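You operate a simulated robot arm through the tools that you are given. There is no shell and no other tool.

You run a simulated robot arm. Do the job below in one go: nothing can be reset, and whatever is moved stays where it is left.

JOB
Tip the pot's sand back into the sand tub, slide the tub to the rail and wipe the stain off.
Fine: put the pot and the white rag back. What is to be rubbed or washed off counts as gone when no trace of it is left.
Where things are to end (x, y in the base frame): tub within 40 mm of [450, 660].

It is judged by the outcome, as a careful person would: the job done as asked, and still so three seconds after it is handed in. It fails if anything else is knocked over, pushed out of place, dropped, spilled or broken.

ROBOT AND FRAMES
A 6-joint arm with a two-finger parallel gripper, fixed in place. Base frame: the origin is at the foot of the arm, x ahead of it, y to its left, z up; the work surface is at about z = 760. Units: mm, rad, N and s.
With the tool pointing down near the work surface it reaches from about 360 to 820 mm from the base axis. Its first joint turns from -2.897 to 2.897 rad. Payload 3.91 kg.
Tool frame: the origin (TCP) lies between the finger pads and is the grasp point; the fingertips stand 30 mm ahead of it; z points along the fingers, y is the line along which they close. The gripper opens to 110 mm. The fingers are 20 mm wide and 10 mm thick; the gripper's body (48 by 112 mm) begins 55 mm behind the TCP.
Orientation is that of the tool frame in the base frame, as a unit quaternion [x, y, z, w]. With the fingers straight down and closing along the base's y, the tool's x points along the base's -x, its y along +y and its z along -z.

CONTROLS
- The arm moves only by the tool drive_tool. Its argument "targets" is a list that holds one entry, the list of rows, each a list of 7 numbers: the shift along the tool's x, y, z in units of 20 mm (1.0 is 20 mm), then the turn, a rotation vector about the tool's x, y, z in units of 6 degrees (1.0 is 6 degrees), then the gripper command, from -1 (shut) to 1 (fully open), values between in proportion. In form: [[[dx, dy, dz, rx, ry, rz, fingers], ...]]. A call has 1 to 20 rows; each row shifts and turns the commanded pose from where the row before left it, along the tool's axes as they then stand. A call with a number of a shift or a turn outside -1 to 1 is refused whole. A row lasts 0.2 s, in which the tool goes at most 50 mm and 0.15 rad; a call with a longer step from one row to the next is refused whole, and so is a gripper value outside its range. A pose out of reach is approached as far as the arm can. The call stops where the force on the tool passes 40 N (or 10 N more than at its start, if that is more) or the arm is blocked; 0.2 s more then pass. Each finger travels about 45 mm/s and halts on what it meets, pressing with about 34 N; the grip force reading is that of the motor and also rises with nothing between the fingers. The clock runs only during rows and for 0.2 s after the last one: add rows that do not move to give the fingers time. It gives the time, the measured TCP pose, the force on the tool (base axes), the opening and the grip force at its end, in the units of the frame above (readings bear some noise), with the torque about the TCP (base axes, N m) and any sound that the robot's microphone picked up, and new pictures: "show" is both (left out), scene, wrist or none.
- Cameras (640 x 400 px; columns grow to the right, rows downward): "scene" is fixed at [219.9, 499.1, 1513.7]; the picture's right is [-0.64, -0.77, 0.00], its down [-0.70, 0.59, -0.40] and it looks along [0.31, -0.26, -0.92] (base axes); focal length 300 px, centre (320, 200). "wrist" rides on the gripper at [77, 7, -114] in the tool frame; the picture's right is [-0.09, 1.00, 0.00], its down [-0.80, -0.07, -0.59] and it looks along [-0.59, -0.05, 0.80] (tool axes); focal length 270 px, centre (320, 200). There is no depth. A picture from a camera that has moved, and an enlarged one, comes with that camera's place and axes in the base frame and with its lens.
- lift_body(by): slides the trunk up (or, below 0, down) by that many mm; the arm rides with it, the base frame stays. It gives what a move gives, with no picture.
- enlarge(camera, box): a new picture of the part [left, top, right, bottom] of that camera's present view, enlarged. The clock stands still meanwhile.
- close_job(): hands the job in; it is judged then, once.

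Places have to be worked out from the pictures, the camera data and where the tool is seen. Open the gripper and draw the arm clear of the work before you hand the job in, unless the task says otherwise.

The tools are called after "Call:" as a command line: name --argument value ..., lists and objects as JSON in quotes. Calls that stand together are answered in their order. drive_tool: Moves the arm, as the interface text tells. Its arguments: {"type":"object","properties":{"targets":{"type":"array","items":{"type":"array","items":{"type":"array","items":{"type":"number"}}}},"show":{"type":"string","enum":["both","scene","wrist","none"]}},"required":["targets"]} The other tools are called the same way: lift_body (by) slides the trunk up or down; enlarge (camera, box) takes an enlarged picture of a part of a camera's view; close_job () hands the job in.

At the start:

```text
time: 0.0
tool_pos: [336.0, 244.9, 1192.4]
tool_rot: [0.0, 1.0, 0.0, 0.0]
ft_force: [-0.8, 0.0, 0.5]
torque: [0.0, 0.0, 0.01]
width: 110.0
grip_force: 0.0
trunk travel left (down, up): [-525.0, 85.0]
```

scene: 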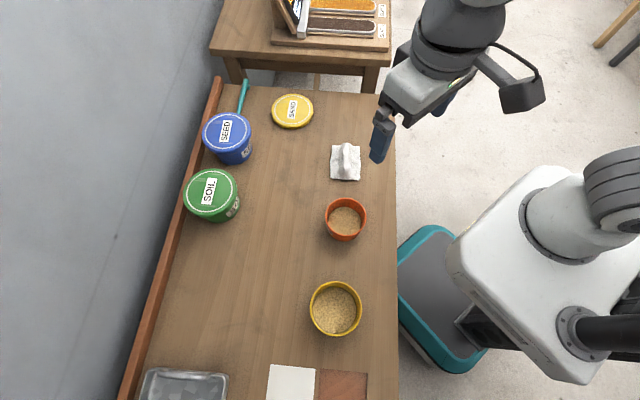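
wrist: 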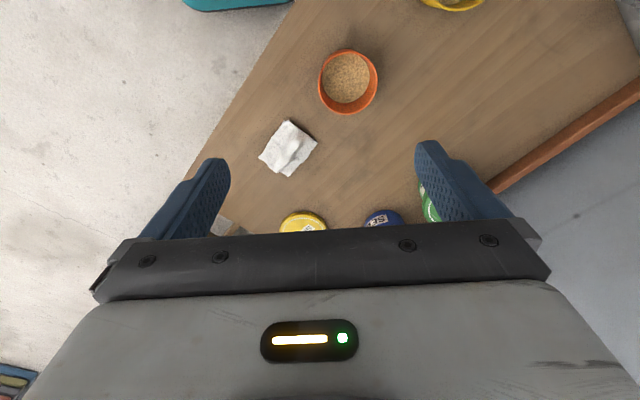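

The scene shows an orange pot with sand, a yellow tub with sand (open), a yellow SAND lid, a white rag, SEED and SOIL tubs. I enlarge parts of the scene view to find the stain and details before moving.

Call:
enlarge --camera "scene" --box '[280, 120, 440, 220]'

Call:
enlarge --camera "scene" --box '[260, 180, 420, 280]'

Call:
enlarge --camera "scene" --box '[240, 260, 464, 400]'

Call:
enlarge --camera "scene" --box '[100, 260, 324, 400]'

Call:
enlarge --camera "scene" --box '[170, 70, 330, 170]'

Call:
enlarge --camera "scene" --box '[170, 150, 330, 250]'

```text
4.00 times, centred on (360, 170) of scene
camera zoom: at [219.9, 499.1, 1513.7], right [-0.64, -0.77, 0.0], down [-0.7, 0.59, -0.4], along [0.31, -0.26, -0.92], focal length 1200 px, centre (160, 320)
```

zoom: 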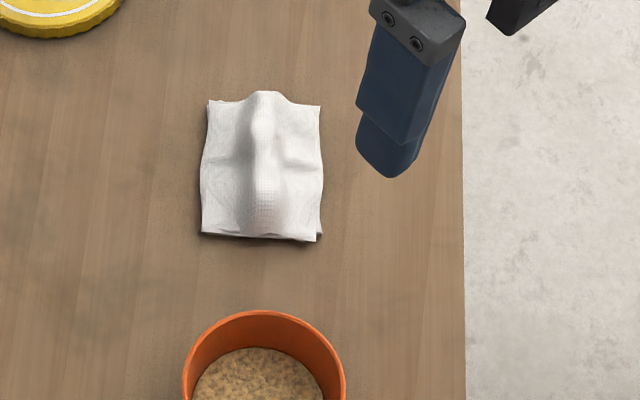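

```text
4.00 times, centred on (340, 230) of scene
camera zoom: at [219.9, 499.1, 1513.7], right [-0.64, -0.77, 0.0], down [-0.7, 0.59, -0.4], along [0.31, -0.26, -0.92], focal length 1200 px, centre (240, 80)
```

zoom: 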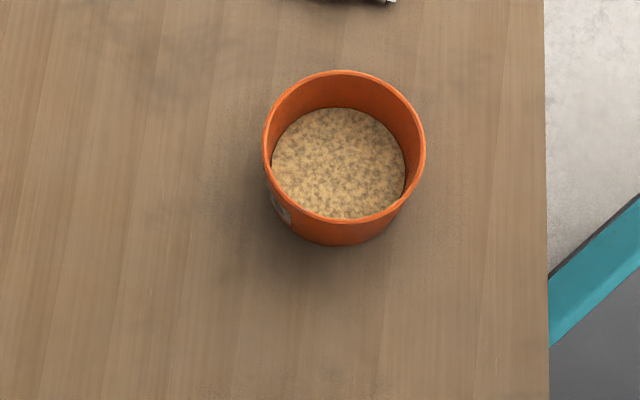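

```text
2.86 times, centred on (352, 330) of scene
camera zoom: at [219.9, 499.1, 1513.7], right [-0.64, -0.77, 0.0], down [-0.7, 0.59, -0.4], along [0.31, -0.26, -0.92], focal length 857 px, centre (229, -171)
```

zoom: 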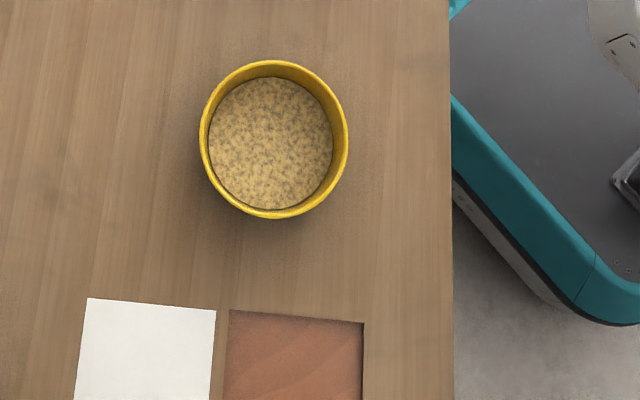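

```text
2.86 times, centred on (212, 330) of scene
camera zoom: at [219.9, 499.1, 1513.7], right [-0.64, -0.77, 0.0], down [-0.7, 0.59, -0.4], along [0.31, -0.26, -0.92], focal length 857 px, centre (629, -171)
```

zoom: 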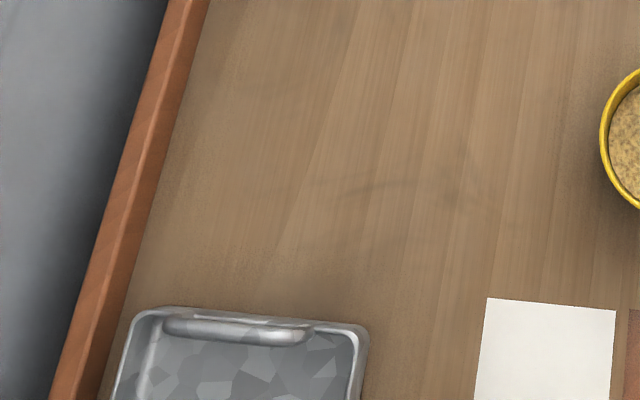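

```text
4.00 times, centred on (250, 120) of scene
camera zoom: at [219.9, 499.1, 1513.7], right [-0.64, -0.77, 0.0], down [-0.7, 0.59, -0.4], along [0.31, -0.26, -0.92], focal length 1200 px, centre (600, 520)
```

zoom: 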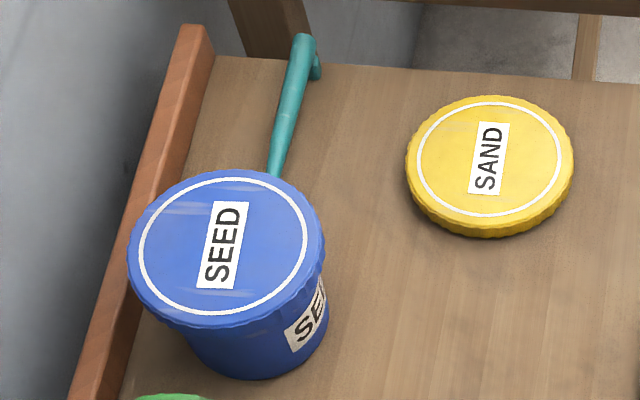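

```text
4.00 times, centred on (250, 200) of scene
camera zoom: at [219.9, 499.1, 1513.7], right [-0.64, -0.77, 0.0], down [-0.7, 0.59, -0.4], along [0.31, -0.26, -0.92], focal length 1200 px, centre (600, 200)
```

zoom: 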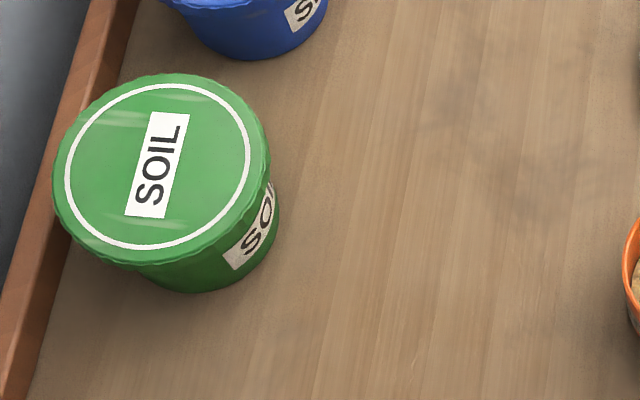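

I can't see an obvious stain yet; only faint darker patches show on the wood, and the bench continues below the scene view. I move the tool high above the bench and turn it so the wrist camera looks towards the bench's +y end.

Call:
drive_tool --targets '[[[0.9, 0.8, 0, 0, 0, 0, 1], [0.9, 0.8, 0, 0, 0, 0, 1], [0.9, 0.8, 0, 0, 0, 0, 1], [0.9, 0.8, 0, 0, 0, 0, 1], [0.9, 0.8, 0, 0, 0, 0, 1], [0.9, 0.8, 0, 0, 0, 0, 1], [0.9, 0.8, 0, 0, 0, 0, 1], [0.9, 0.8, 0, 0, 0, 0, 1], [0.9, 0.8, 0, 0, 0, 0, 1], [0.9, 0.8, 0, 0, 0, 0, 1], [0, 0, 0, 0, 0, -1, 1], [0, 0, 0, 0, 0, -1, 1], [0, 0, 0, 0, 0, -1, 1], [0, 0, 0, 0, 0, -1, 1], [0, 0, 0, 0, 0, -1, 1], [0, 0, 0, 0, 0, -1, 1], [0, 0, 0, 0, 0, -1, 1], [0, 0, 0, 0, 0, -1, 1], [0, 0, 0, 0, 0, -1, 1], [0, 0, 0, 0, 0, -1, 1]]]'

```text
time: 4.2
tool_pos: [155.5, 404.0, 1192.6]
tool_rot: [-0.501, 0.865, -0.001, 0.001]
ft_force: [0.0, 0.1, -0.7]
torque: [-0.03, 0.02, 0.02]
width: 109.9
grip_force: 0.0
trunk travel left (down, up): [-525.0, 85.0]
camera wrist: at [112.4, 341.5, 1307.6], right [-0.82, 0.57, 0.0], down [0.46, 0.66, 0.59], along [0.34, 0.49, -0.8], focal length 270 px, centre (320, 200)
```

scene: 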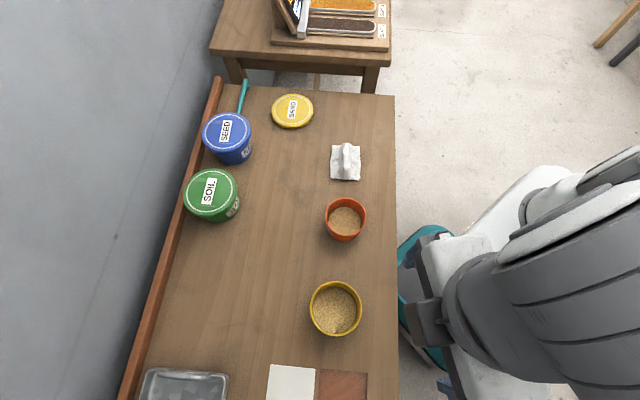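
wrist: 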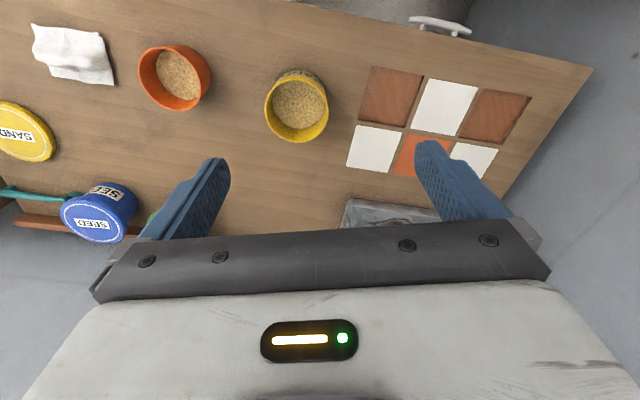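

The wrist view now shows six tiles set in the bench and a tray. I enlarge the tile area and the pot/tub area to look for the stain.

Call:
enlarge --camera "wrist" --box '[330, 50, 570, 200]'

Call:
enlarge --camera "wrist" --box '[120, 20, 360, 170]'

Call:
enlarge --camera "wrist" --box '[0, 0, 240, 150]'

Call:
enlarge --camera "wrist" --box '[200, 100, 440, 250]'

```text
2.67 times, centred on (450, 125) of wrist
camera zoom: at [112.4, 341.5, 1307.6], right [-0.82, 0.57, 0.0], down [0.46, 0.66, 0.59], along [0.34, 0.49, -0.8], focal length 721 px, centre (-27, 400)
```

zoom: 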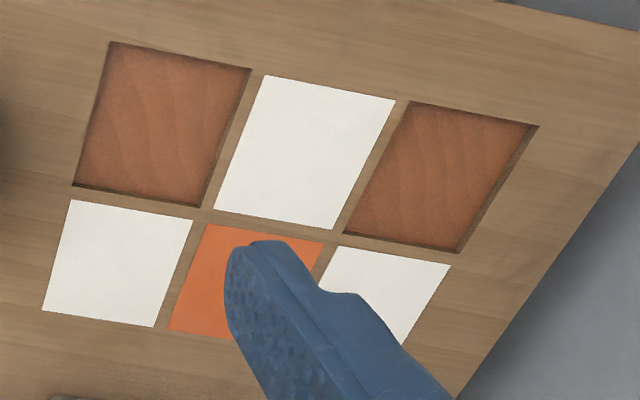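

```text
2.67 times, centred on (240, 95) of wrist
camera zoom: at [112.4, 341.5, 1307.6], right [-0.82, 0.57, 0.0], down [0.46, 0.66, 0.59], along [0.34, 0.49, -0.8], focal length 721 px, centre (533, 480)
```

zoom: 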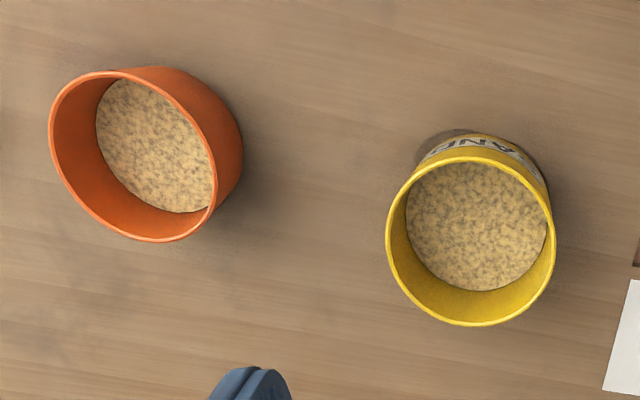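

```text
2.67 times, centred on (120, 75) of wrist
camera zoom: at [112.4, 341.5, 1307.6], right [-0.82, 0.57, 0.0], down [0.46, 0.66, 0.59], along [0.34, 0.49, -0.8], focal length 721 px, centre (853, 533)
```

zoom: 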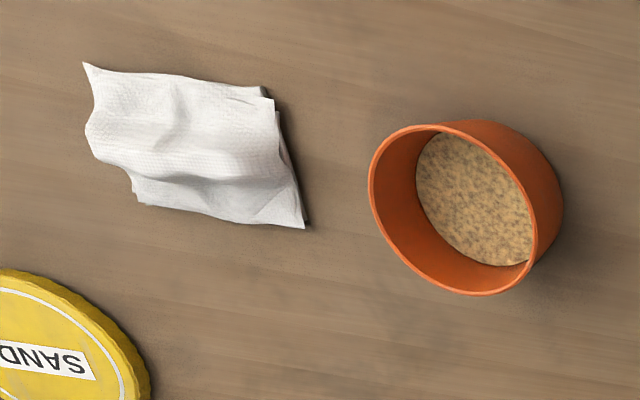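

```text
2.67 times, centred on (320, 175) of wrist
camera zoom: at [112.4, 341.5, 1307.6], right [-0.82, 0.57, 0.0], down [0.46, 0.66, 0.59], along [0.34, 0.49, -0.8], focal length 721 px, centre (320, 267)
```

zoom: 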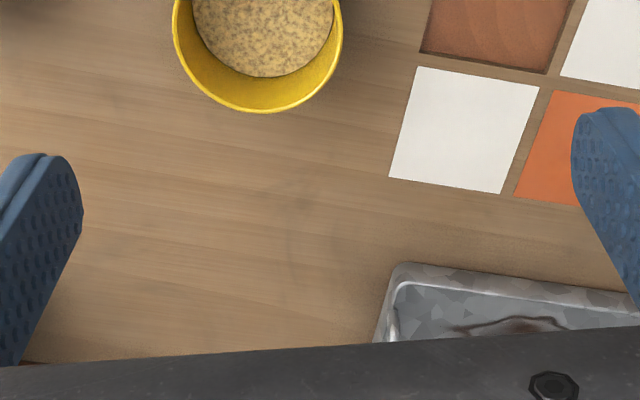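

A grey smear peeks out from under the yellow tub's base, so the stain probably lies under the tub; the tray also holds something brown. I move the camera forward to inspect the tray and the tub's base from another angle.

Call:
drive_tool --targets '[[[-1, 0, 0, 0, 0, 0, 1], [-1, 0, 0, 0, 0, 0, 1], [-1, 0, 0, 0, 0, 0, 1], [-1, 0, 0, 0, 0, 0, 1], [-1, 0, 0, 0, 0, 0, 1], [-1, 0, 0, 0, 0, 0, 1], [-1, 0, 0, 0, 0, 0, 1], [-1, 0, 0, 0, 0, 0, 1], [-1, 0, 0, 0, 0, 0, 1], [0, 0, 0, 0, 0, 0, 1]]]'

```text
time: 6.4
tool_pos: [246.0, 559.9, 1192.1]
tool_rot: [-0.5, 0.866, 0.0, 0.0]
ft_force: [-0.5, -0.2, -0.1]
torque: [0.03, -0.02, 0.01]
width: 109.9
grip_force: 0.0
trunk travel left (down, up): [-525.0, 85.0]
camera wrist: at [202.8, 496.5, 1308.6], right [-0.82, 0.57, 0.0], down [0.46, 0.66, 0.59], along [0.34, 0.49, -0.8], focal length 270 px, centre (320, 200)
```

scene: 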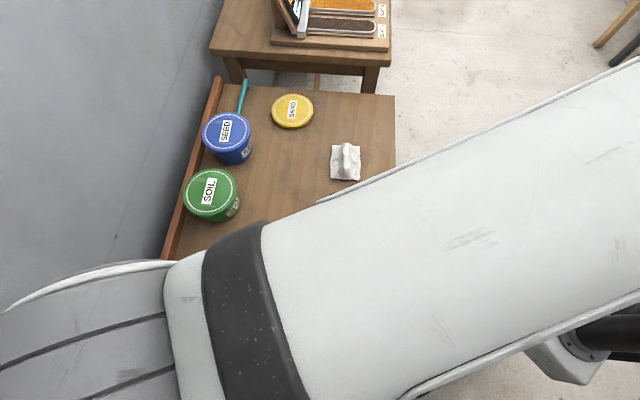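
wrist: 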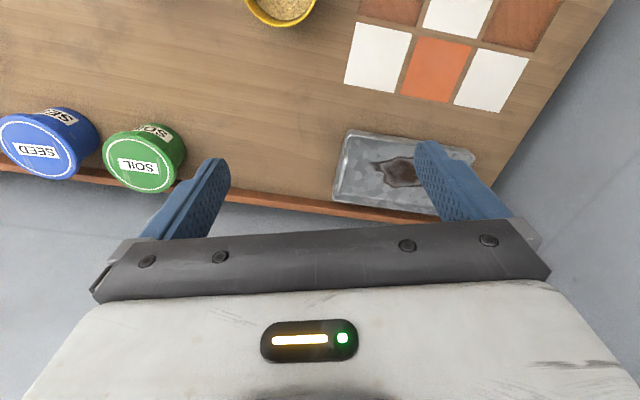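

Call:
enlarge --camera "wrist" --box '[310, 110, 486, 220]'

Call:
enlarge --camera "wrist" --box '[80, 0, 320, 150]'

Call:
enlarge --camera "wrist" --box '[320, 0, 560, 150]'

```text
3.64 times, centred on (398, 165) of wrist
camera zoom: at [202.8, 496.5, 1308.6], right [-0.82, 0.57, 0.0], down [0.46, 0.66, 0.59], along [0.34, 0.49, -0.8], focal length 983 px, centre (36, 327)
```

zoom: 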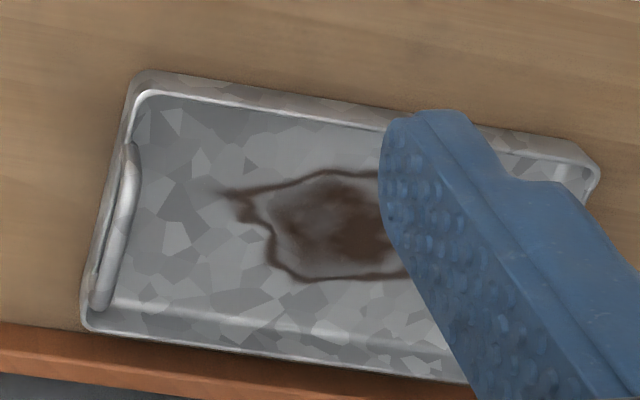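

```text
2.67 times, centred on (200, 75) of wrist
camera zoom: at [202.8, 496.5, 1308.6], right [-0.82, 0.57, 0.0], down [0.46, 0.66, 0.59], along [0.34, 0.49, -0.8], focal length 721 px, centre (640, 533)
```

zoom: 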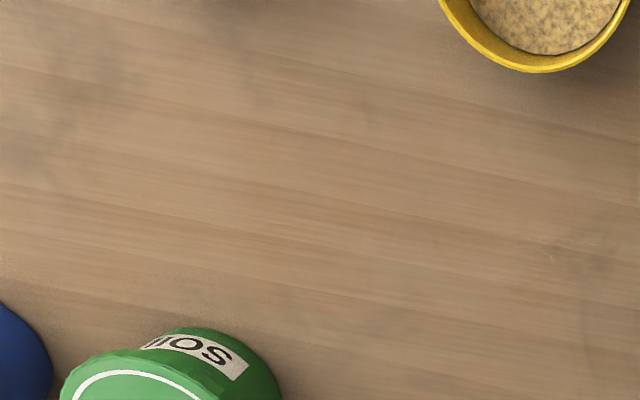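

```text
2.67 times, centred on (440, 75) of wrist
camera zoom: at [202.8, 496.5, 1308.6], right [-0.82, 0.57, 0.0], down [0.46, 0.66, 0.59], along [0.34, 0.49, -0.8], focal length 721 px, centre (0, 533)
```

zoom: 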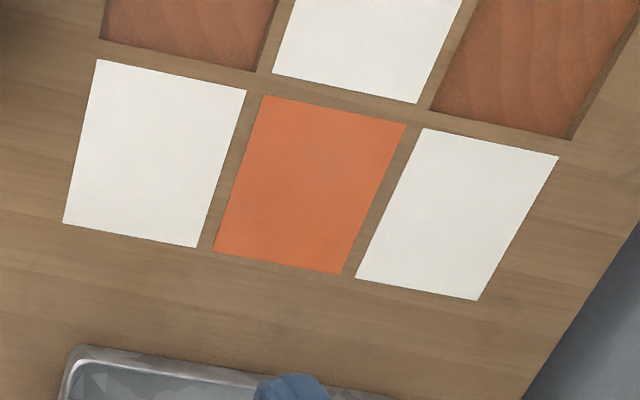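

The tray holds a brown stain ring, and something grey peeks from under the tub. Before grasping anything, I test in free air whether the arm can tilt the tool from vertical to pointing outward, because the pour needs this.

Call:
drive_tool --targets '[[[0, 0, 0, 0, -1, 0, 1], [0, 0, 0, 0, -1, 0, 1], [0, 0, 0, 0, -1, 0, 1], [0, 0, 0, 0, -1, 0, 1], [0, 0, 0, 0, -1, 0, 1], [0, 0, 0, 0, -1, 0, 1], [0, 0, 0, 0, -1, 0, 1], [0, 0, 0, 0, -1, 0, 1], [0, 0, 0, 0, -1, 0, 1], [0, 0, 0, 0, -1, 0, 1], [0, 0, 0, 0, -1, 0, 1], [0, 0, 0, 0, -1, 0, 1], [0, 0, 0, 0, -1, 0, 1], [0, 0, 0, 0, -1, 0, 1], [0, 0, 0, 0, -1, 0, 1], [0, 0, 0, 0, 0, 0, 1], [0, 0, 0, 0, 0, 0, 1]]]'

```text
time: 10.0
tool_pos: [244.5, 559.9, 1192.3]
tool_rot: [-0.353, 0.612, 0.354, 0.613]
ft_force: [0.1, 0.0, -0.1]
torque: [-0.01, 0.0, -0.03]
width: 110.2
grip_force: 0.0
trunk travel left (down, up): [-525.0, 85.0]
camera wrist: at [183.1, 464.6, 1115.8], right [-0.86, 0.5, 0.09], down [-0.24, -0.55, 0.8], along [0.45, 0.67, 0.59], focal length 270 px, centre (320, 200)
```

scene: 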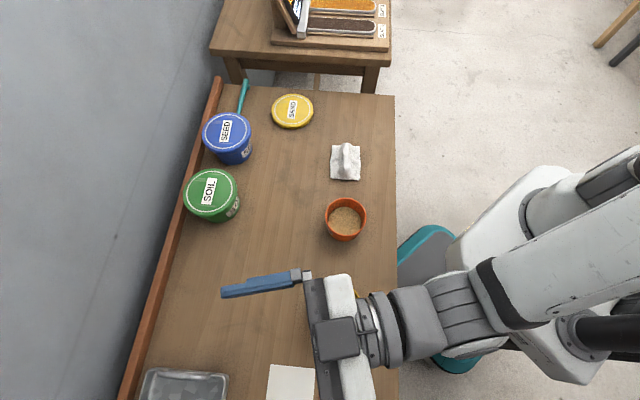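
wrist: 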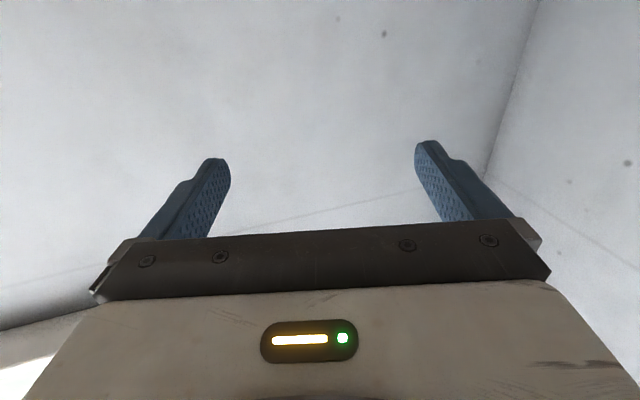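

The arm reaches a horizontal outward tool at radius about 610. I now test retracting to radius about 470 in the same orientation, which would suit a side grasp of the pot with the trunk lowered.

Call:
drive_tool --targets '[[[0, 0, -1, 0, 0, 0, 1], [0, 0, -1, 0, 0, 0, 1], [0, 0, -1, 0, 0, 0, 1], [0, 0, -1, 0, 0, 0, 1], [0, 0, -1, 0, 0, 0, 1], [0, 0, -1, 0, 0, 0, 1], [0, 0, -1, 0, 0, 0, 1], [0, 0, -1, 0, 0, 0, 1], [0, 0, 0, 0, 0, 0, 1]]]' --show "scene"

```text
time: 12.0
tool_pos: [165.9, 453.5, 1203.2]
tool_rot: [-0.353, 0.612, 0.354, 0.613]
ft_force: [0.0, 0.0, 0.2]
torque: [0.0, -0.02, -0.01]
width: 110.0
grip_force: 0.0
out of reach, approached as far as the arm can: row 7, 8
trunk travel left (down, up): [-525.0, 85.0]
```

scene: 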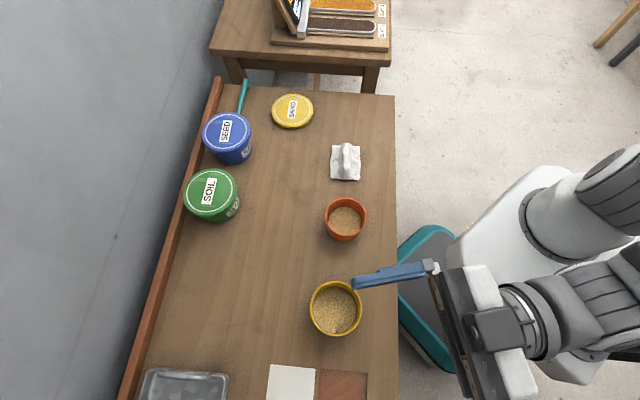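

Horizontal pointing works down to a radius of about 485. I now yaw the tool about vertical so it points more along +x, which keeps the wrist farther from the column, and check the reach above the tub in that attitude.

Call:
drive_tool --targets '[[[0, 0, 0.5, 1, 0, 0, 1], [0, 0, 0.5, 1, 0, 0, 1], [0, 0, 0.5, 1, 0, 0, 1], [0, 0, 0.5, 1, 0, 0, 1], [0, 0, 0.5, 1, 0, 0, 1], [0, 0, 0.5, 1, 0, 0, 1], [0, 0, 0.5, 1, 0, 0, 1], [0, 0, 0, 0, 0, 0, 1], [0, 0, 0, 0, 0, 0, 1]]]' --show "scene"

```text
time: 14.0
tool_pos: [217.5, 501.2, 1203.0]
tool_rot: [-0.111, 0.698, 0.11, 0.699]
ft_force: [0.3, -0.9, 0.2]
torque: [0.03, 0.0, 0.0]
width: 110.0
grip_force: 0.2
trunk travel left (down, up): [-525.0, 85.0]
```

scene: 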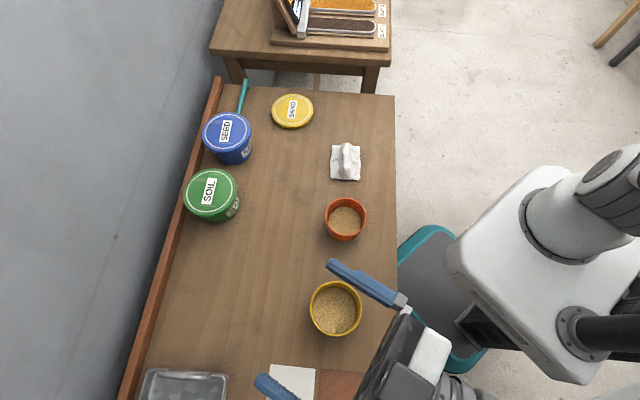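

That works. I now test the pour attitude right over the tub position: moving to (233, 445) and pitching the tool 18° above horizontal.

Call:
drive_tool --targets '[[[0, -1, 0, 0, 0, 0, 1], [0, -1, 0, 0, 0, 0, 1], [0, -0.9, 0, 0, 0, 0, 1], [0, 0, 0, 0, -1, 0, 1], [0, 0, 0, 0, -1, 0, 1], [0, 0, 0, 0, -1, 0, 1], [0, 0, 0, 0, 0, 0, 1]]]' --show "scene"

```text
time: 15.6
tool_pos: [233.4, 446.0, 1204.6]
tool_rot: [-0.092, 0.579, 0.126, 0.8]
ft_force: [0.3, -0.2, 0.0]
torque: [0.0, -0.01, -0.04]
width: 110.1
grip_force: 0.2
trunk travel left (down, up): [-525.0, 85.0]
```

scene: 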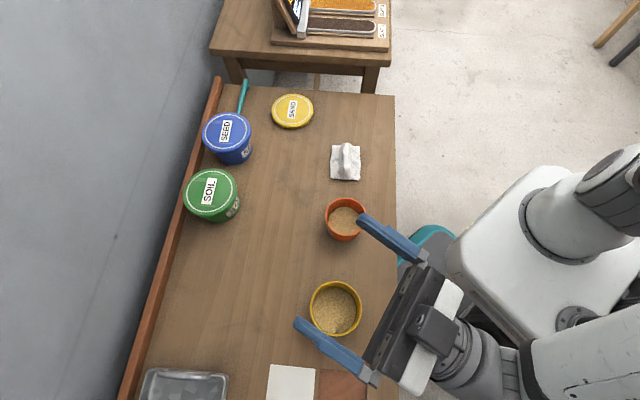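

The pour attitude is reachable right above the tub. Now I turn the tool back to a pre-tilted grasp attitude (36° leaning the other way), where the wrist camera looks straight down, so I can measure the pot from above.

Call:
drive_tool --targets '[[[0, 0, 0, 0, 1, 0, 1], [0, 0, 0, 0, 1, 0, 1], [0, 0, 0, 0, 1, 0, 1], [0, 0, 0, 0, 1, 0, 1], [0, 0, 0, 0, 1, 0, 1], [0, 0, 0, 0, 1, 0, 1], [0, 0, 0, 0, 1, 0, 1], [0, 0, 0, 0, 1, 0, 1], [0, 0, 0, 0, 1, 0, 1], [0, 0, 0, 0, 1, 0, 1], [0, 0, 0, 0, 1, 0, 1], [0, 0, 0, 0, 1, 0, 1], [0, 0, 0, 0, 1, 0, 1], [0, 0, 0, 0, 1, 0, 1], [0, 0, 0, 0, 1, 0, 1], [0, 0, 0, 0, 1, 0, 1], [0, 0, 0, 0, 1, 0, 1], [0, 0, 0, 0, 1, 0, 1], [0, 0, 0, 0, 1, 0, 1], [0, 0, 0, 0, 1, 0, 1]]]' --show "none"

Call:
drive_tool --targets '[[[0, 0, 0, 0, 1, 0, 1], [0, 0, 0, 0, 1, 0, 1], [0, 0, 0, 0, 1, 0, 1], [0, 0, 0, 0, 1, 0, 1], [-0.789, -0.8125, 0.4775, 0, 0, 0, 1], [-0.789, -0.8125, 0.4775, 0, 0, 0, 1], [-0.789, -0.8125, 0.4775, 0, 0, 0, 1], [-0.789, -0.8125, 0.4775, 0, 0, 0, 1], [-0.789, -0.8125, 0.4775, 0, 0, 0, 1], [-0.789, -0.8125, 0.4775, 0, 0, 0, 1], [-0.789, -0.8125, 0.4775, 0, 0, 0, 1], [-0.789, -0.8125, 0.4775, 0, 0, 0, 1], [-0.789, -0.8125, 0.4775, 0, 0, 0, 1], [-0.789, -0.8125, 0.4775, 0, 0, 0, 1], [-0.789, -0.8125, 0.4775, 0, 0, 0, 1], [-0.789, -0.8125, 0.4775, 0, 0, 0, 1], [0, 0, 0, 0, 0, 0, 1]]]'

```text
time: 19.8
tool_pos: [234.4, 444.9, 1203.9]
tool_rot: [-0.156, 0.982, -0.017, -0.104]
ft_force: [0.1, 0.3, 0.1]
torque: [-0.04, 0.02, 0.0]
width: 109.9
grip_force: 0.0
trunk travel left (down, up): [-525.0, 85.0]
```

```text
time: 23.4
tool_pos: [376.3, 285.3, 998.9]
tool_rot: [-0.148, 0.939, -0.048, -0.305]
ft_force: [-0.5, 0.2, 0.2]
torque: [0.0, 0.01, -0.01]
width: 109.7
grip_force: 0.2
trunk travel left (down, up): [-525.0, 85.0]
camera wrist: at [379.4, 294.6, 1138.6], right [-0.24, 0.97, -0.05], down [0.97, 0.24, 0.01], along [0.02, -0.05, -1.0], focal length 270 px, centre (320, 200)
```

scene: 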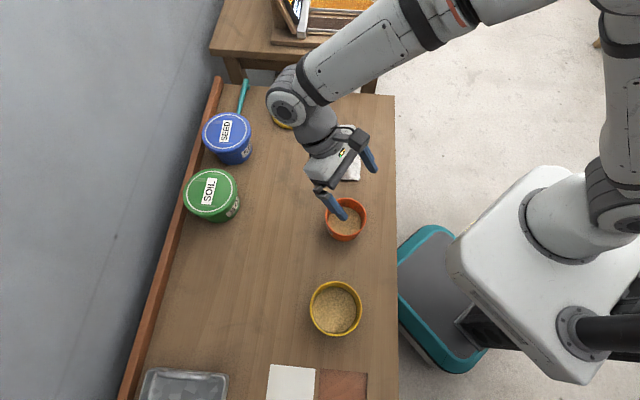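
wrist: 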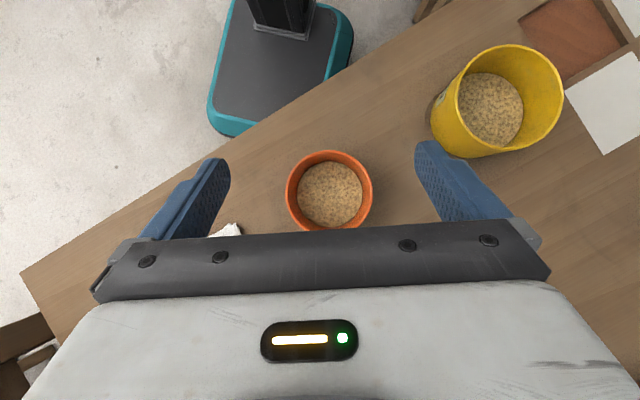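

The camera now looks straight down on the pot. I enlarge the pot and the tub's base to measure rim, base and the smear.

Call:
enlarge --camera "wrist" --box '[264, 130, 392, 210]'

Call:
enlarge --camera "wrist" --box '[384, 20, 640, 180]'

```text
5.00 times, centred on (328, 170) of wrist
camera zoom: at [379.4, 294.6, 1138.6], right [-0.24, 0.97, -0.05], down [0.97, 0.24, 0.01], along [0.02, -0.05, -1.0], focal length 1351 px, centre (280, 350)
```

zoom: 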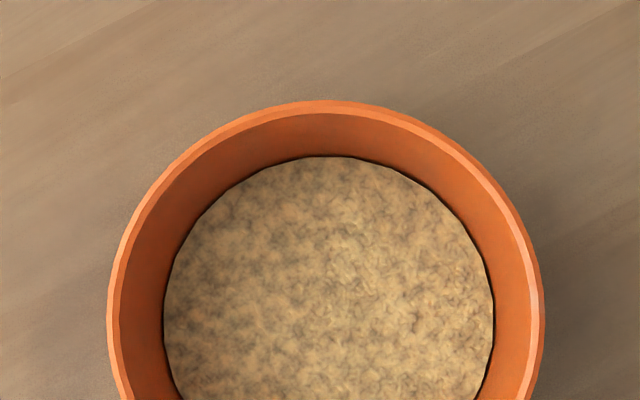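

```text
2.50 times, centred on (512, 100) of wrist
camera zoom: at [379.4, 294.6, 1138.6], right [-0.24, 0.97, -0.05], down [0.97, 0.24, 0.01], along [0.02, -0.05, -1.0], focal length 676 px, centre (-160, 450)
```

zoom: 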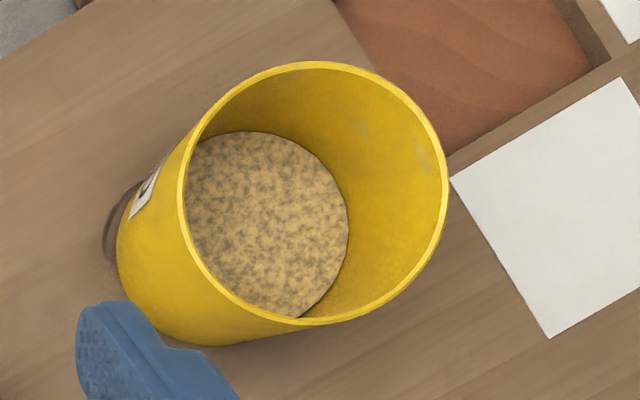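

A dark smear shows at the tub's foot, so the stain is under the tub. A side grasp with a roll gives the safest pour (no swinging about the finger axis), so I test that attitude in free air: tool turned 162° about vertical so the camera ends on top, then tilted outward to point along +x.

Call:
drive_tool --targets '[[[0, 0, 0, 0, -1, 0, 1], [0, 0, 0, 0, -1, 0, 1], [0, 0, 0, 0, -1, 0, 1], [0, 0, 0, 0, -1, 0, 1], [0, 0, 0, 0, -1, 0, 1], [0, 0, 0, 0, -1, 0, 1], [0, 0, -0.5, 0, 0, -1, 1], [0, 0, -0.5, 0, 0, -1, 1], [0, 0, -0.5, 0, 0, -1, 1], [0, 0, -0.5, 0, 0, -1, 1], [0, 0, 0, 0, 0, -1, 1], [0, 0, 0, 0, 0, -1, 1], [0, 0, 0, 0, 0, -1, 1], [0, 0, 0, 0, 0, -1, 1], [0, 0, 0, 0, 0, -1, 1], [0, 0, 0, 0, 0, -1, 1], [0, 0, 0, 0, 0, -1, 1], [0, 0, 0, 0, 0, -1, 1], [0, 0, 0, 0, 0, -1, 1], [0, 0, 0, 0, 0, -1, 1]]]' --show "none"

Call:
drive_tool --targets '[[[0, 0, 0, 0, 0, -1, 1], [0, 0, 0, 0, 0, -1, 1], [0, 0, 0, 0, 0, -1, 1], [0, 0, 0, 0, 0, -1, 1], [0, 0, 0, 0, 0, -1, 1], [0, 0, 0, 0, 0, -1, 1], [0, 0, 0, 0, 0, -1, 1], [0, 0, 0, 0, 0, -1, 1], [0, 0, 0, 0, 0, -1, 1], [0, 0, 0, 0, 0, -1, 1], [0, 0, 0, 0, 0, -1, 1], [0, 0, 0, 0, 0, -1, 1], [0, 0, 0, 0, 0, -1, 1], [0, 0, 0, 0, 0, 0, 1]]]' --show "both"

```text
time: 27.6
tool_pos: [378.2, 286.5, 1039.9]
tool_rot: [0.777, -0.629, 0.0, 0.0]
ft_force: [-1.3, 0.1, 0.3]
torque: [0.03, -0.01, -0.05]
width: 110.2
grip_force: 0.0
trunk travel left (down, up): [-525.0, 85.0]
```

```text
time: 30.6
tool_pos: [376.8, 286.8, 1038.8]
tool_rot: [1.0, 0.001, 0.0, -0.001]
ft_force: [0.0, 0.7, 0.3]
torque: [0.0, 0.0, 0.02]
width: 109.9
grip_force: 0.0
trunk travel left (down, up): [-525.0, 85.0]
camera wrist: at [454.5, 279.9, 1155.0], right [-0.09, -1.0, 0.0], down [-0.8, 0.07, 0.59], along [-0.59, 0.05, -0.8], focal length 270 px, centre (320, 200)
```

scene: 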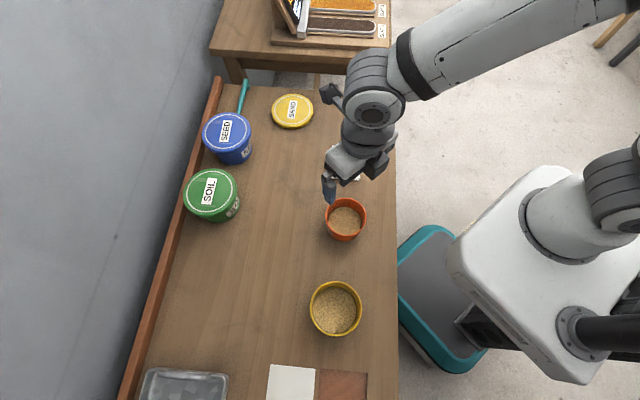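
wrist: 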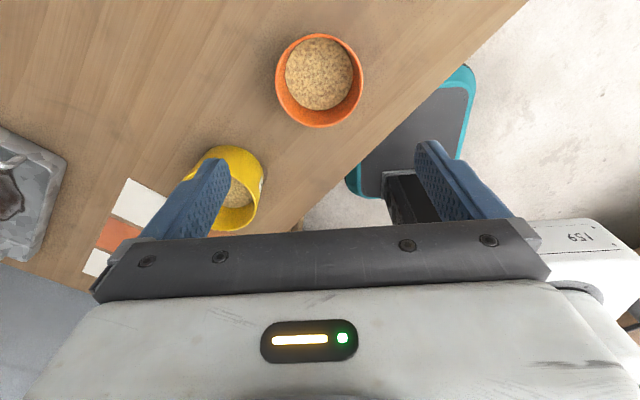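

The yaw of 180° is fine. Now I tilt the tool outward by 72°, so it points along +x and 18° below horizontal, and see whether it is reachable here.

Call:
drive_tool --targets '[[[0, 0, 0, 0, 1, 0, 1], [0, 0, 0, 0, 1, 0, 1], [0, 0, 0, 0, 1, 0, 1], [0, 0, 0, 0, 1, 0, 1], [0, 0, 0, 0, 1, 0, 1], [0, 0, 0, 0, 1, 0, 1], [0, 0, 0, 0, 1, 0, 1], [0, 0, 0, 0, 1, 0, 1], [0, 0, 0, 0, 1, 0, 1], [0, 0, 0, 0, 1, 0, 1], [0, 0, 0, 0, 1, 0, 1], [0, 0, 0, 0, 1, 0, 1], [0, 0, 0, 0, 0, 0, 1]]]' --show "both"

```text
time: 33.4
tool_pos: [378.6, 287.1, 1040.9]
tool_rot: [0.809, 0.0, 0.588, 0.0]
ft_force: [-0.3, 0.0, 0.8]
torque: [0.0, -0.02, 0.01]
width: 110.2
grip_force: 0.0
trunk travel left (down, up): [-525.0, 85.0]
camera wrist: at [293.7, 280.3, 1150.0], right [-0.03, -1.0, -0.08], down [-0.81, 0.07, -0.58], along [0.58, 0.05, -0.81], focal length 270 px, centre (320, 200)
```

scene: 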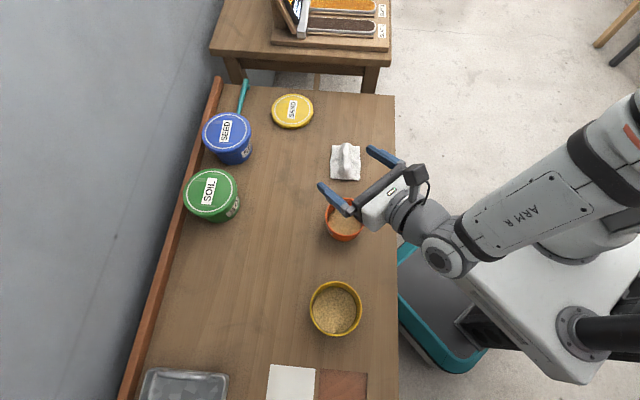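
wrist: 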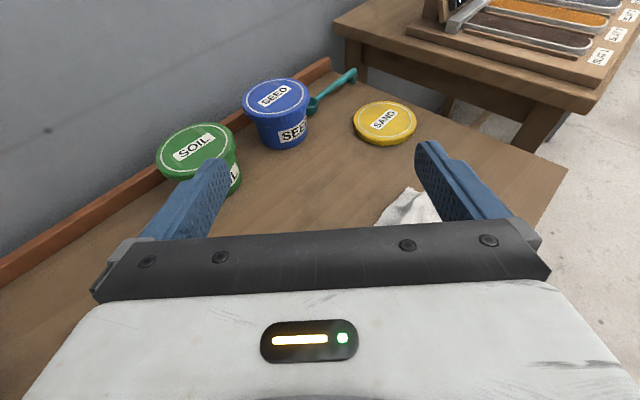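

The attitude is reachable above the pot. Combining all views, I put the pot at about (377, 286.5) with a rim diameter of about 99 and rim height z≈832. I descend to z≈900 with the TCP 10 mm short of the pot's axis.

Call:
drive_tool --targets '[[[-0.861, 0.0, 0.203, 0, 0, 0, 1], [-0.861, 0.0, 0.203, 0, 0, 0, 1], [-0.861, 0.0, 0.203, 0, 0, 0, 1], [-0.861, 0.0, 0.203, 0, 0, 0, 1], [-0.861, 0.0, 0.203, 0, 0, 0, 1], [-0.861, 0.0, 0.203, 0, 0, 0, 1], [-0.861, 0.0, 0.203, 0, 0, 0, 1], [-0.861, 0.03, 0.203, 0, 0, 0, 1], [0, 0, 0, 0, 0, 0, 1]]]' --show "both"

```text
time: 35.4
tool_pos: [364.6, 283.8, 898.4]
tool_rot: [0.809, 0.0, 0.588, 0.0]
ft_force: [0.1, 0.1, 0.2]
torque: [0.01, 0.0, 0.0]
width: 110.2
grip_force: 0.1
trunk travel left (down, up): [-525.0, 85.0]
camera wrist: at [281.1, 278.0, 1008.2], right [-0.03, -1.0, -0.08], down [-0.81, 0.07, -0.58], along [0.58, 0.05, -0.81], focal length 270 px, centre (320, 200)
```

scene: 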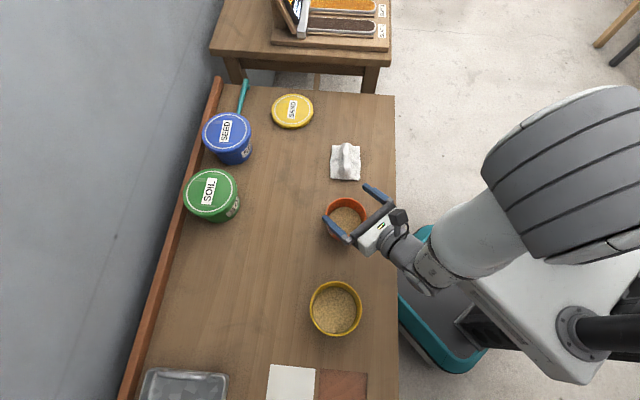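
wrist: 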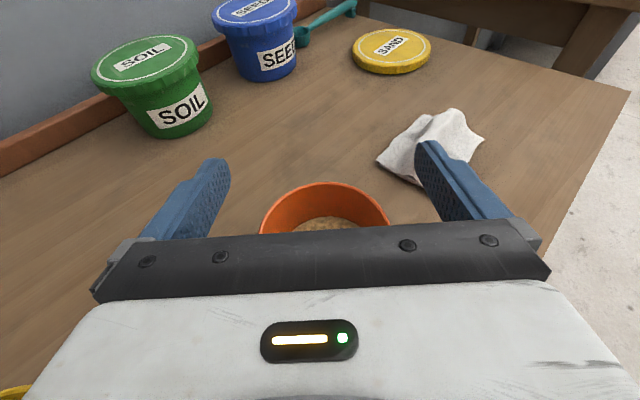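

The pot appears centred between the fingers. I enlarge the wrist view to check the lateral alignment more precisely before descending.

Call:
enlarge --camera "wrist" --box '[220, 140, 428, 270]'

Call:
enlarge --camera "scene" --box '[290, 160, 450, 260]'

```text
3.08 times, centred on (324, 205) of wrist
camera zoom: at [281.1, 278.0, 1008.2], right [-0.03, -1.0, -0.08], down [-0.81, 0.07, -0.58], along [0.58, 0.05, -0.81], focal length 832 px, centre (308, 185)
```

zoom: 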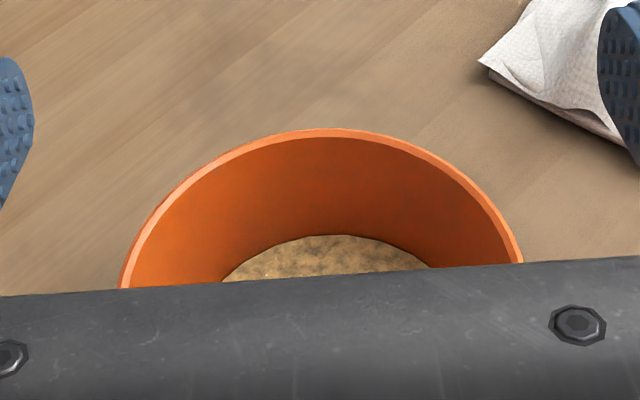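

```text
4.00 times, centred on (370, 210) of scene
camera zoom: at [219.9, 499.1, 1513.7], right [-0.64, -0.77, 0.0], down [-0.7, 0.59, -0.4], along [0.31, -0.26, -0.92], focal length 1200 px, centre (120, 160)
```

zoom: 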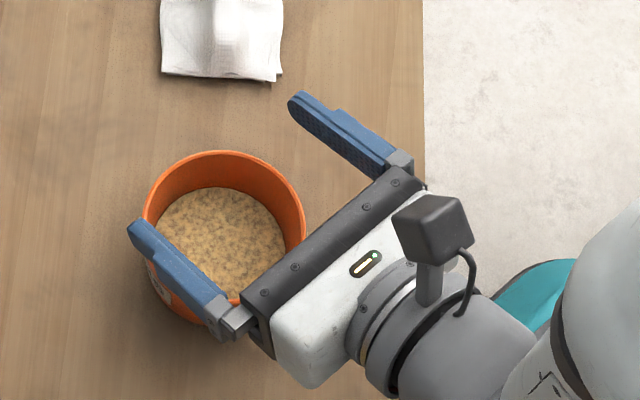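

Alignment between the fingers is within about 1 mm. I descend vertically so the fingers straddle the pot at about z=798.

Call:
drive_tool --targets '[[[-0.6, 0, 0.195, 0, 0, 0, 1], [-0.6, 0, 0.195, 0, 0, 0, 1], [-0.6, 0, 0.195, 0, 0, 0, 1], [-0.6, 0, 0.195, 0, 0, 0, 1], [-0.6, 0, 0.195, 0, 0, 0, 1], [-0.6, 0, 0.195, 0, 0, 0, 1], [-0.6, 0, 0.195, 0, 0, 0, 1], [-0.6, 0, 0.195, 0, 0, 0, 1], [0, 0, 0, 0, 0, 0, 1]]]' --show "both"

```text
time: 37.4
tool_pos: [366.3, 284.8, 799.5]
tool_rot: [0.809, 0.0, 0.588, 0.0]
ft_force: [1.0, 0.9, 0.3]
torque: [0.03, -0.01, -0.01]
width: 109.8
grip_force: 0.2
trunk travel left (down, up): [-525.0, 85.0]
camera wrist: at [280.9, 278.4, 908.6], right [-0.03, -1.0, -0.08], down [-0.81, 0.07, -0.58], along [0.58, 0.05, -0.81], focal length 270 px, centre (320, 200)
```

scene: 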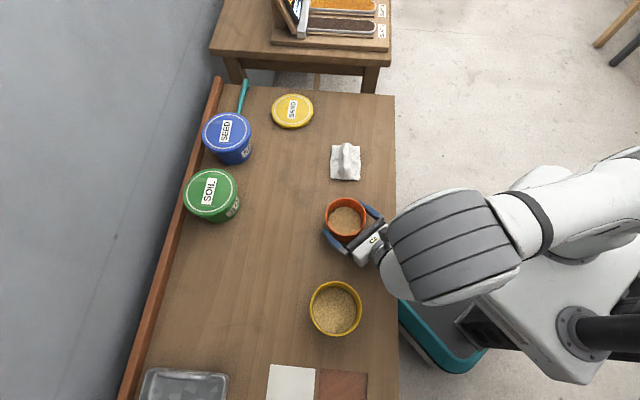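
wrist: 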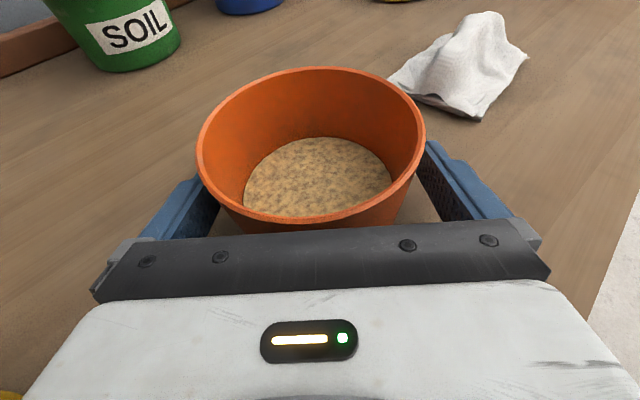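

The pot sits centred between the fingers with no contact force. I close the gripper on it.

Call:
drive_tool --targets '[[[0, 0, 0, 0, 0, 0, -1], [0, 0, 0, 0, 0, 0, -1], [0, 0, 0, 0, 0, 0, -1], [0, 0, 0, 0, 0, 0, -1], [0, 0, 0, 0, 0, 0, -1]]]' --show "both"

```text
time: 38.6
tool_pos: [365.0, 284.5, 799.2]
tool_rot: [0.809, 0.0, 0.588, 0.0]
ft_force: [-1.2, 0.3, -0.2]
torque: [-0.02, 0.03, 0.01]
width: 92.2
grip_force: 33.9
trunk travel left (down, up): [-525.0, 85.0]
camera wrist: at [280.9, 278.3, 908.8], right [-0.03, -1.0, -0.08], down [-0.81, 0.07, -0.58], along [0.58, 0.05, -0.81], focal length 270 px, centre (320, 200)
```

scene: 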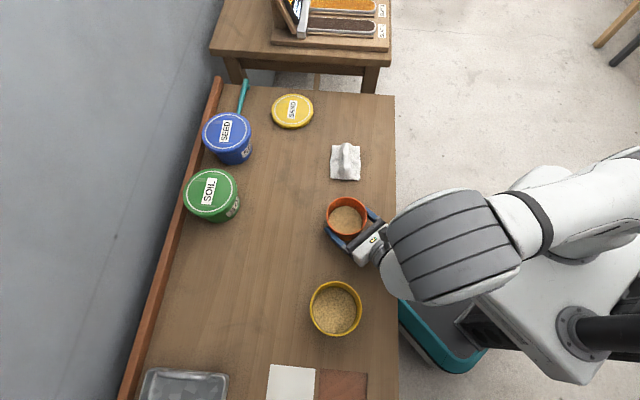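
wrist: 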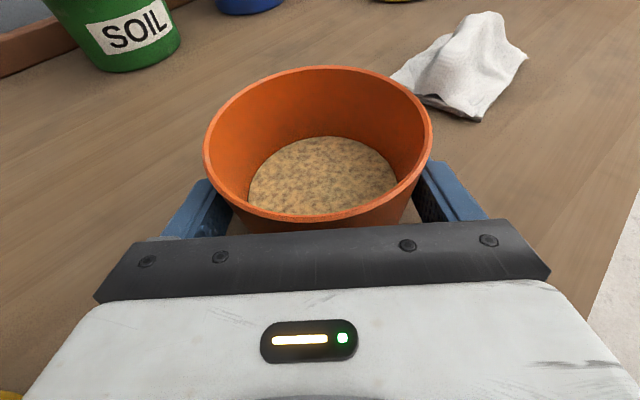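

The grip holds at 92 mm width with 34 N. I lift the pot straight up to about TCP z=930 and check that it hangs steady.

Call:
drive_tool --targets '[[[0.3, 0, -0.0975, 0, 0, 0, -1], [0.5, 0, -0.1625, 0, 0, 0, -1], [0.78, 0, -0.2535, 0, 0, 0, -1], [0.78, 0, -0.2535, 0, 0, 0, -1], [0.78, 0, -0.2535, 0, 0, 0, -1], [0.78, 0, -0.2535, 0, 0, 0, -1], [0.78, 0, -0.2535, 0, 0, 0, -1], [0.78, 0, -0.2535, 0, 0, 0, -1], [0.78, 0, -0.2535, 0, 0, 0, -1], [0, 0, 0, 0, 0, 0, -1]]]' --show "both"

```text
time: 40.8
tool_pos: [366.1, 287.8, 929.4]
tool_rot: [0.809, -0.001, 0.588, 0.002]
ft_force: [-0.9, 1.1, -2.9]
torque: [0.03, 0.05, 0.0]
width: 92.2
grip_force: 34.3
trunk travel left (down, up): [-525.0, 85.0]
camera wrist: at [282.0, 281.3, 1039.4], right [-0.03, -1.0, -0.08], down [-0.81, 0.07, -0.58], along [0.58, 0.05, -0.81], focal length 270 px, centre (320, 200)
```

scene: 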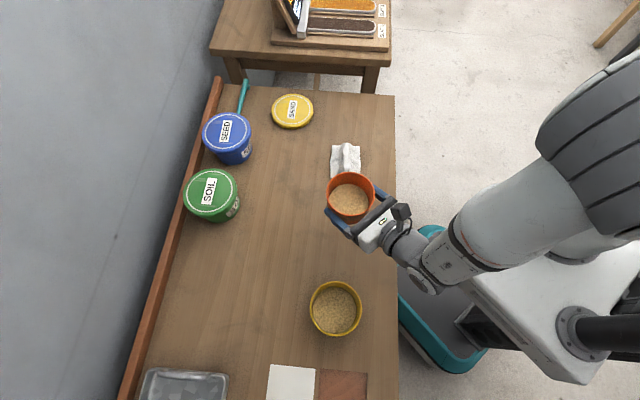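
wrist: 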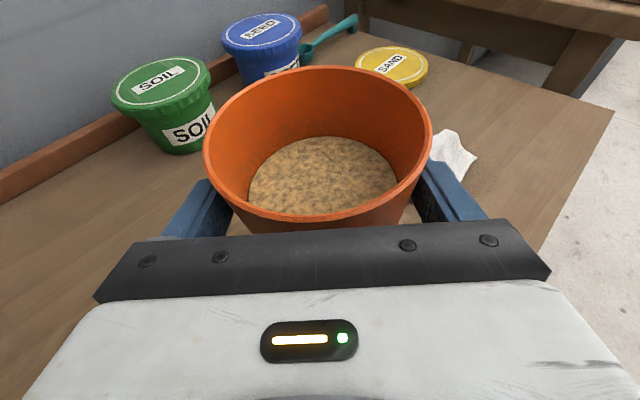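

The pot hangs firmly (about 3 N). I carry it level towards the tub, stopping with the TCP at about (246, 503, 930), still upright.

Call:
drive_tool --targets '[[[-0.08, -0.45, -0.24, 0, 0, 0, -1], [-0.1545, -0.896, -0.4755, 0, 0, 0, -1], [-0.1545, -0.896, -0.4755, 0, 0, 0, -1], [-0.1545, -0.896, -0.4755, 0, 0, 0, -1], [-0.1545, -0.896, -0.4755, 0, 0, 0, -1], [-0.1545, -0.896, -0.4755, 0, 0, 0, -1], [-0.1545, -0.896, -0.4755, 0, 0, 0, -1], [-0.1545, -0.896, -0.4755, 0, 0, 0, -1], [-0.1545, -0.896, -0.4755, 0, 0, 0, -1], [-0.1545, -0.896, -0.4755, 0, 0, 0, -1], [-0.1545, -0.896, -0.4755, 0, 0, 0, -1], [-0.1545, -0.896, -0.4755, 0, 0, 0, -1], [-0.08, -0.45, -0.24, 0, 0, 0, -1], [0, 0, 0, 0, 0, 0, -1]]]' --show "both"

```text
time: 43.8
tool_pos: [245.1, 501.6, 928.3]
tool_rot: [0.809, 0.0, 0.588, 0.0]
ft_force: [1.3, 0.4, -2.6]
torque: [-0.02, 0.07, 0.0]
width: 91.8
grip_force: 33.9
trunk travel left (down, up): [-525.0, 85.0]
camera wrist: at [161.5, 494.9, 1038.2], right [-0.03, -1.0, -0.08], down [-0.81, 0.07, -0.58], along [0.58, 0.05, -0.81], focal length 270 px, centre (320, 200)
```

scene: 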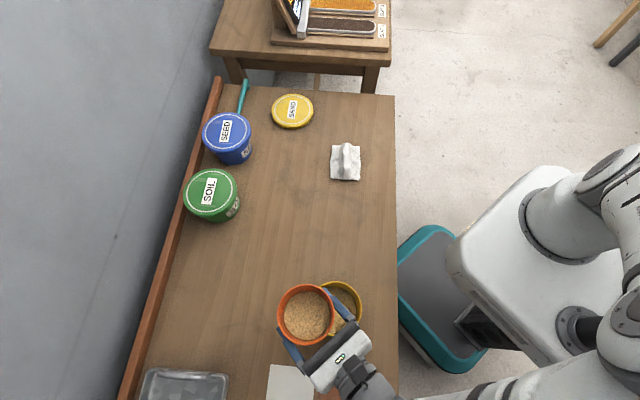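
wrist: 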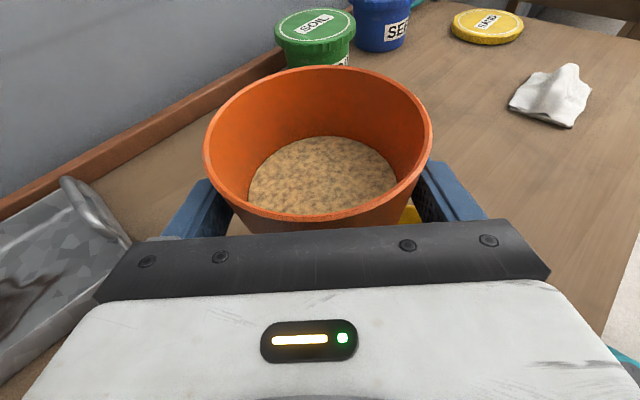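

The pot is beside the tub's far edge, upright, and steady. I level the tool (18°) and roll the pot 60° towards the tub, with the lip positioned over the tub's centre.

Call:
drive_tool --targets '[[[0, 0, 0, 0, 1, 0, -1], [0, 0, 0, 0, 1, 0, -1], [0, 0, 0, 0, 1, 0, -1], [0, 0, 0, 0, 0, 0.7, -1], [0, 0, 0, 0, 0, 0.7, -1], [0, 0, 0, 0, 0, 0.8, -1], [0, 0, 0, 0, 0, 0.8, -1], [0, 0, 0, 0, 0, 0.7, -1], [0, 0, 0, 0, 0, 0.7, -1], [0, 0, 0, 0, 0, 0.6, -1], [0, 0, 0, 0, 0, 0, -1]]]' --show "both"

```text
time: 46.2
tool_pos: [247.0, 501.3, 929.0]
tool_rot: [0.683, -0.182, 0.683, -0.183]
ft_force: [0.0, 0.7, -2.2]
torque: [-0.05, 0.02, -0.04]
width: 92.1
grip_force: 33.5
trunk travel left (down, up): [-525.0, 85.0]
camera wrist: at [132.7, 458.0, 993.0], right [0.0, -0.82, -0.57], down [-0.59, 0.46, -0.66], along [0.8, 0.34, -0.49], focal length 270 px, centre (320, 200)
```

scene: 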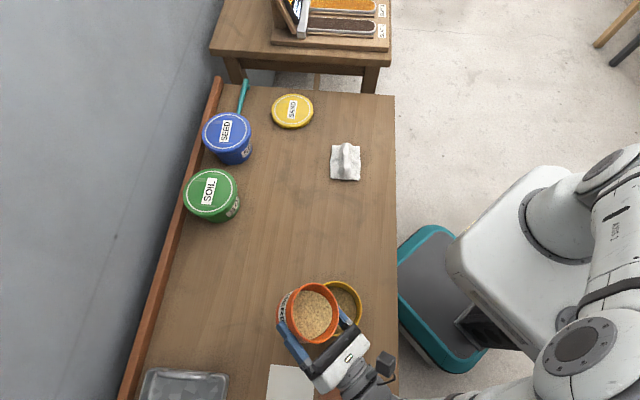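
wrist: 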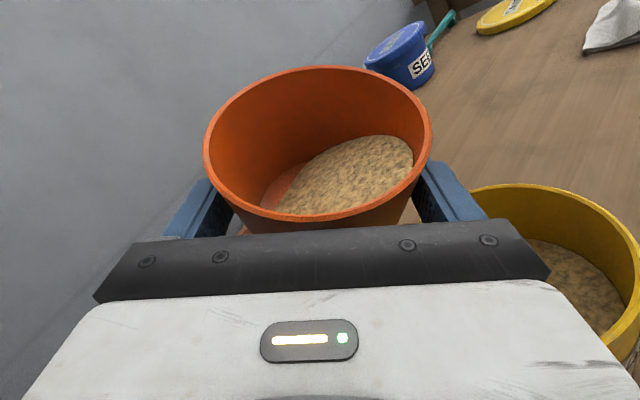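

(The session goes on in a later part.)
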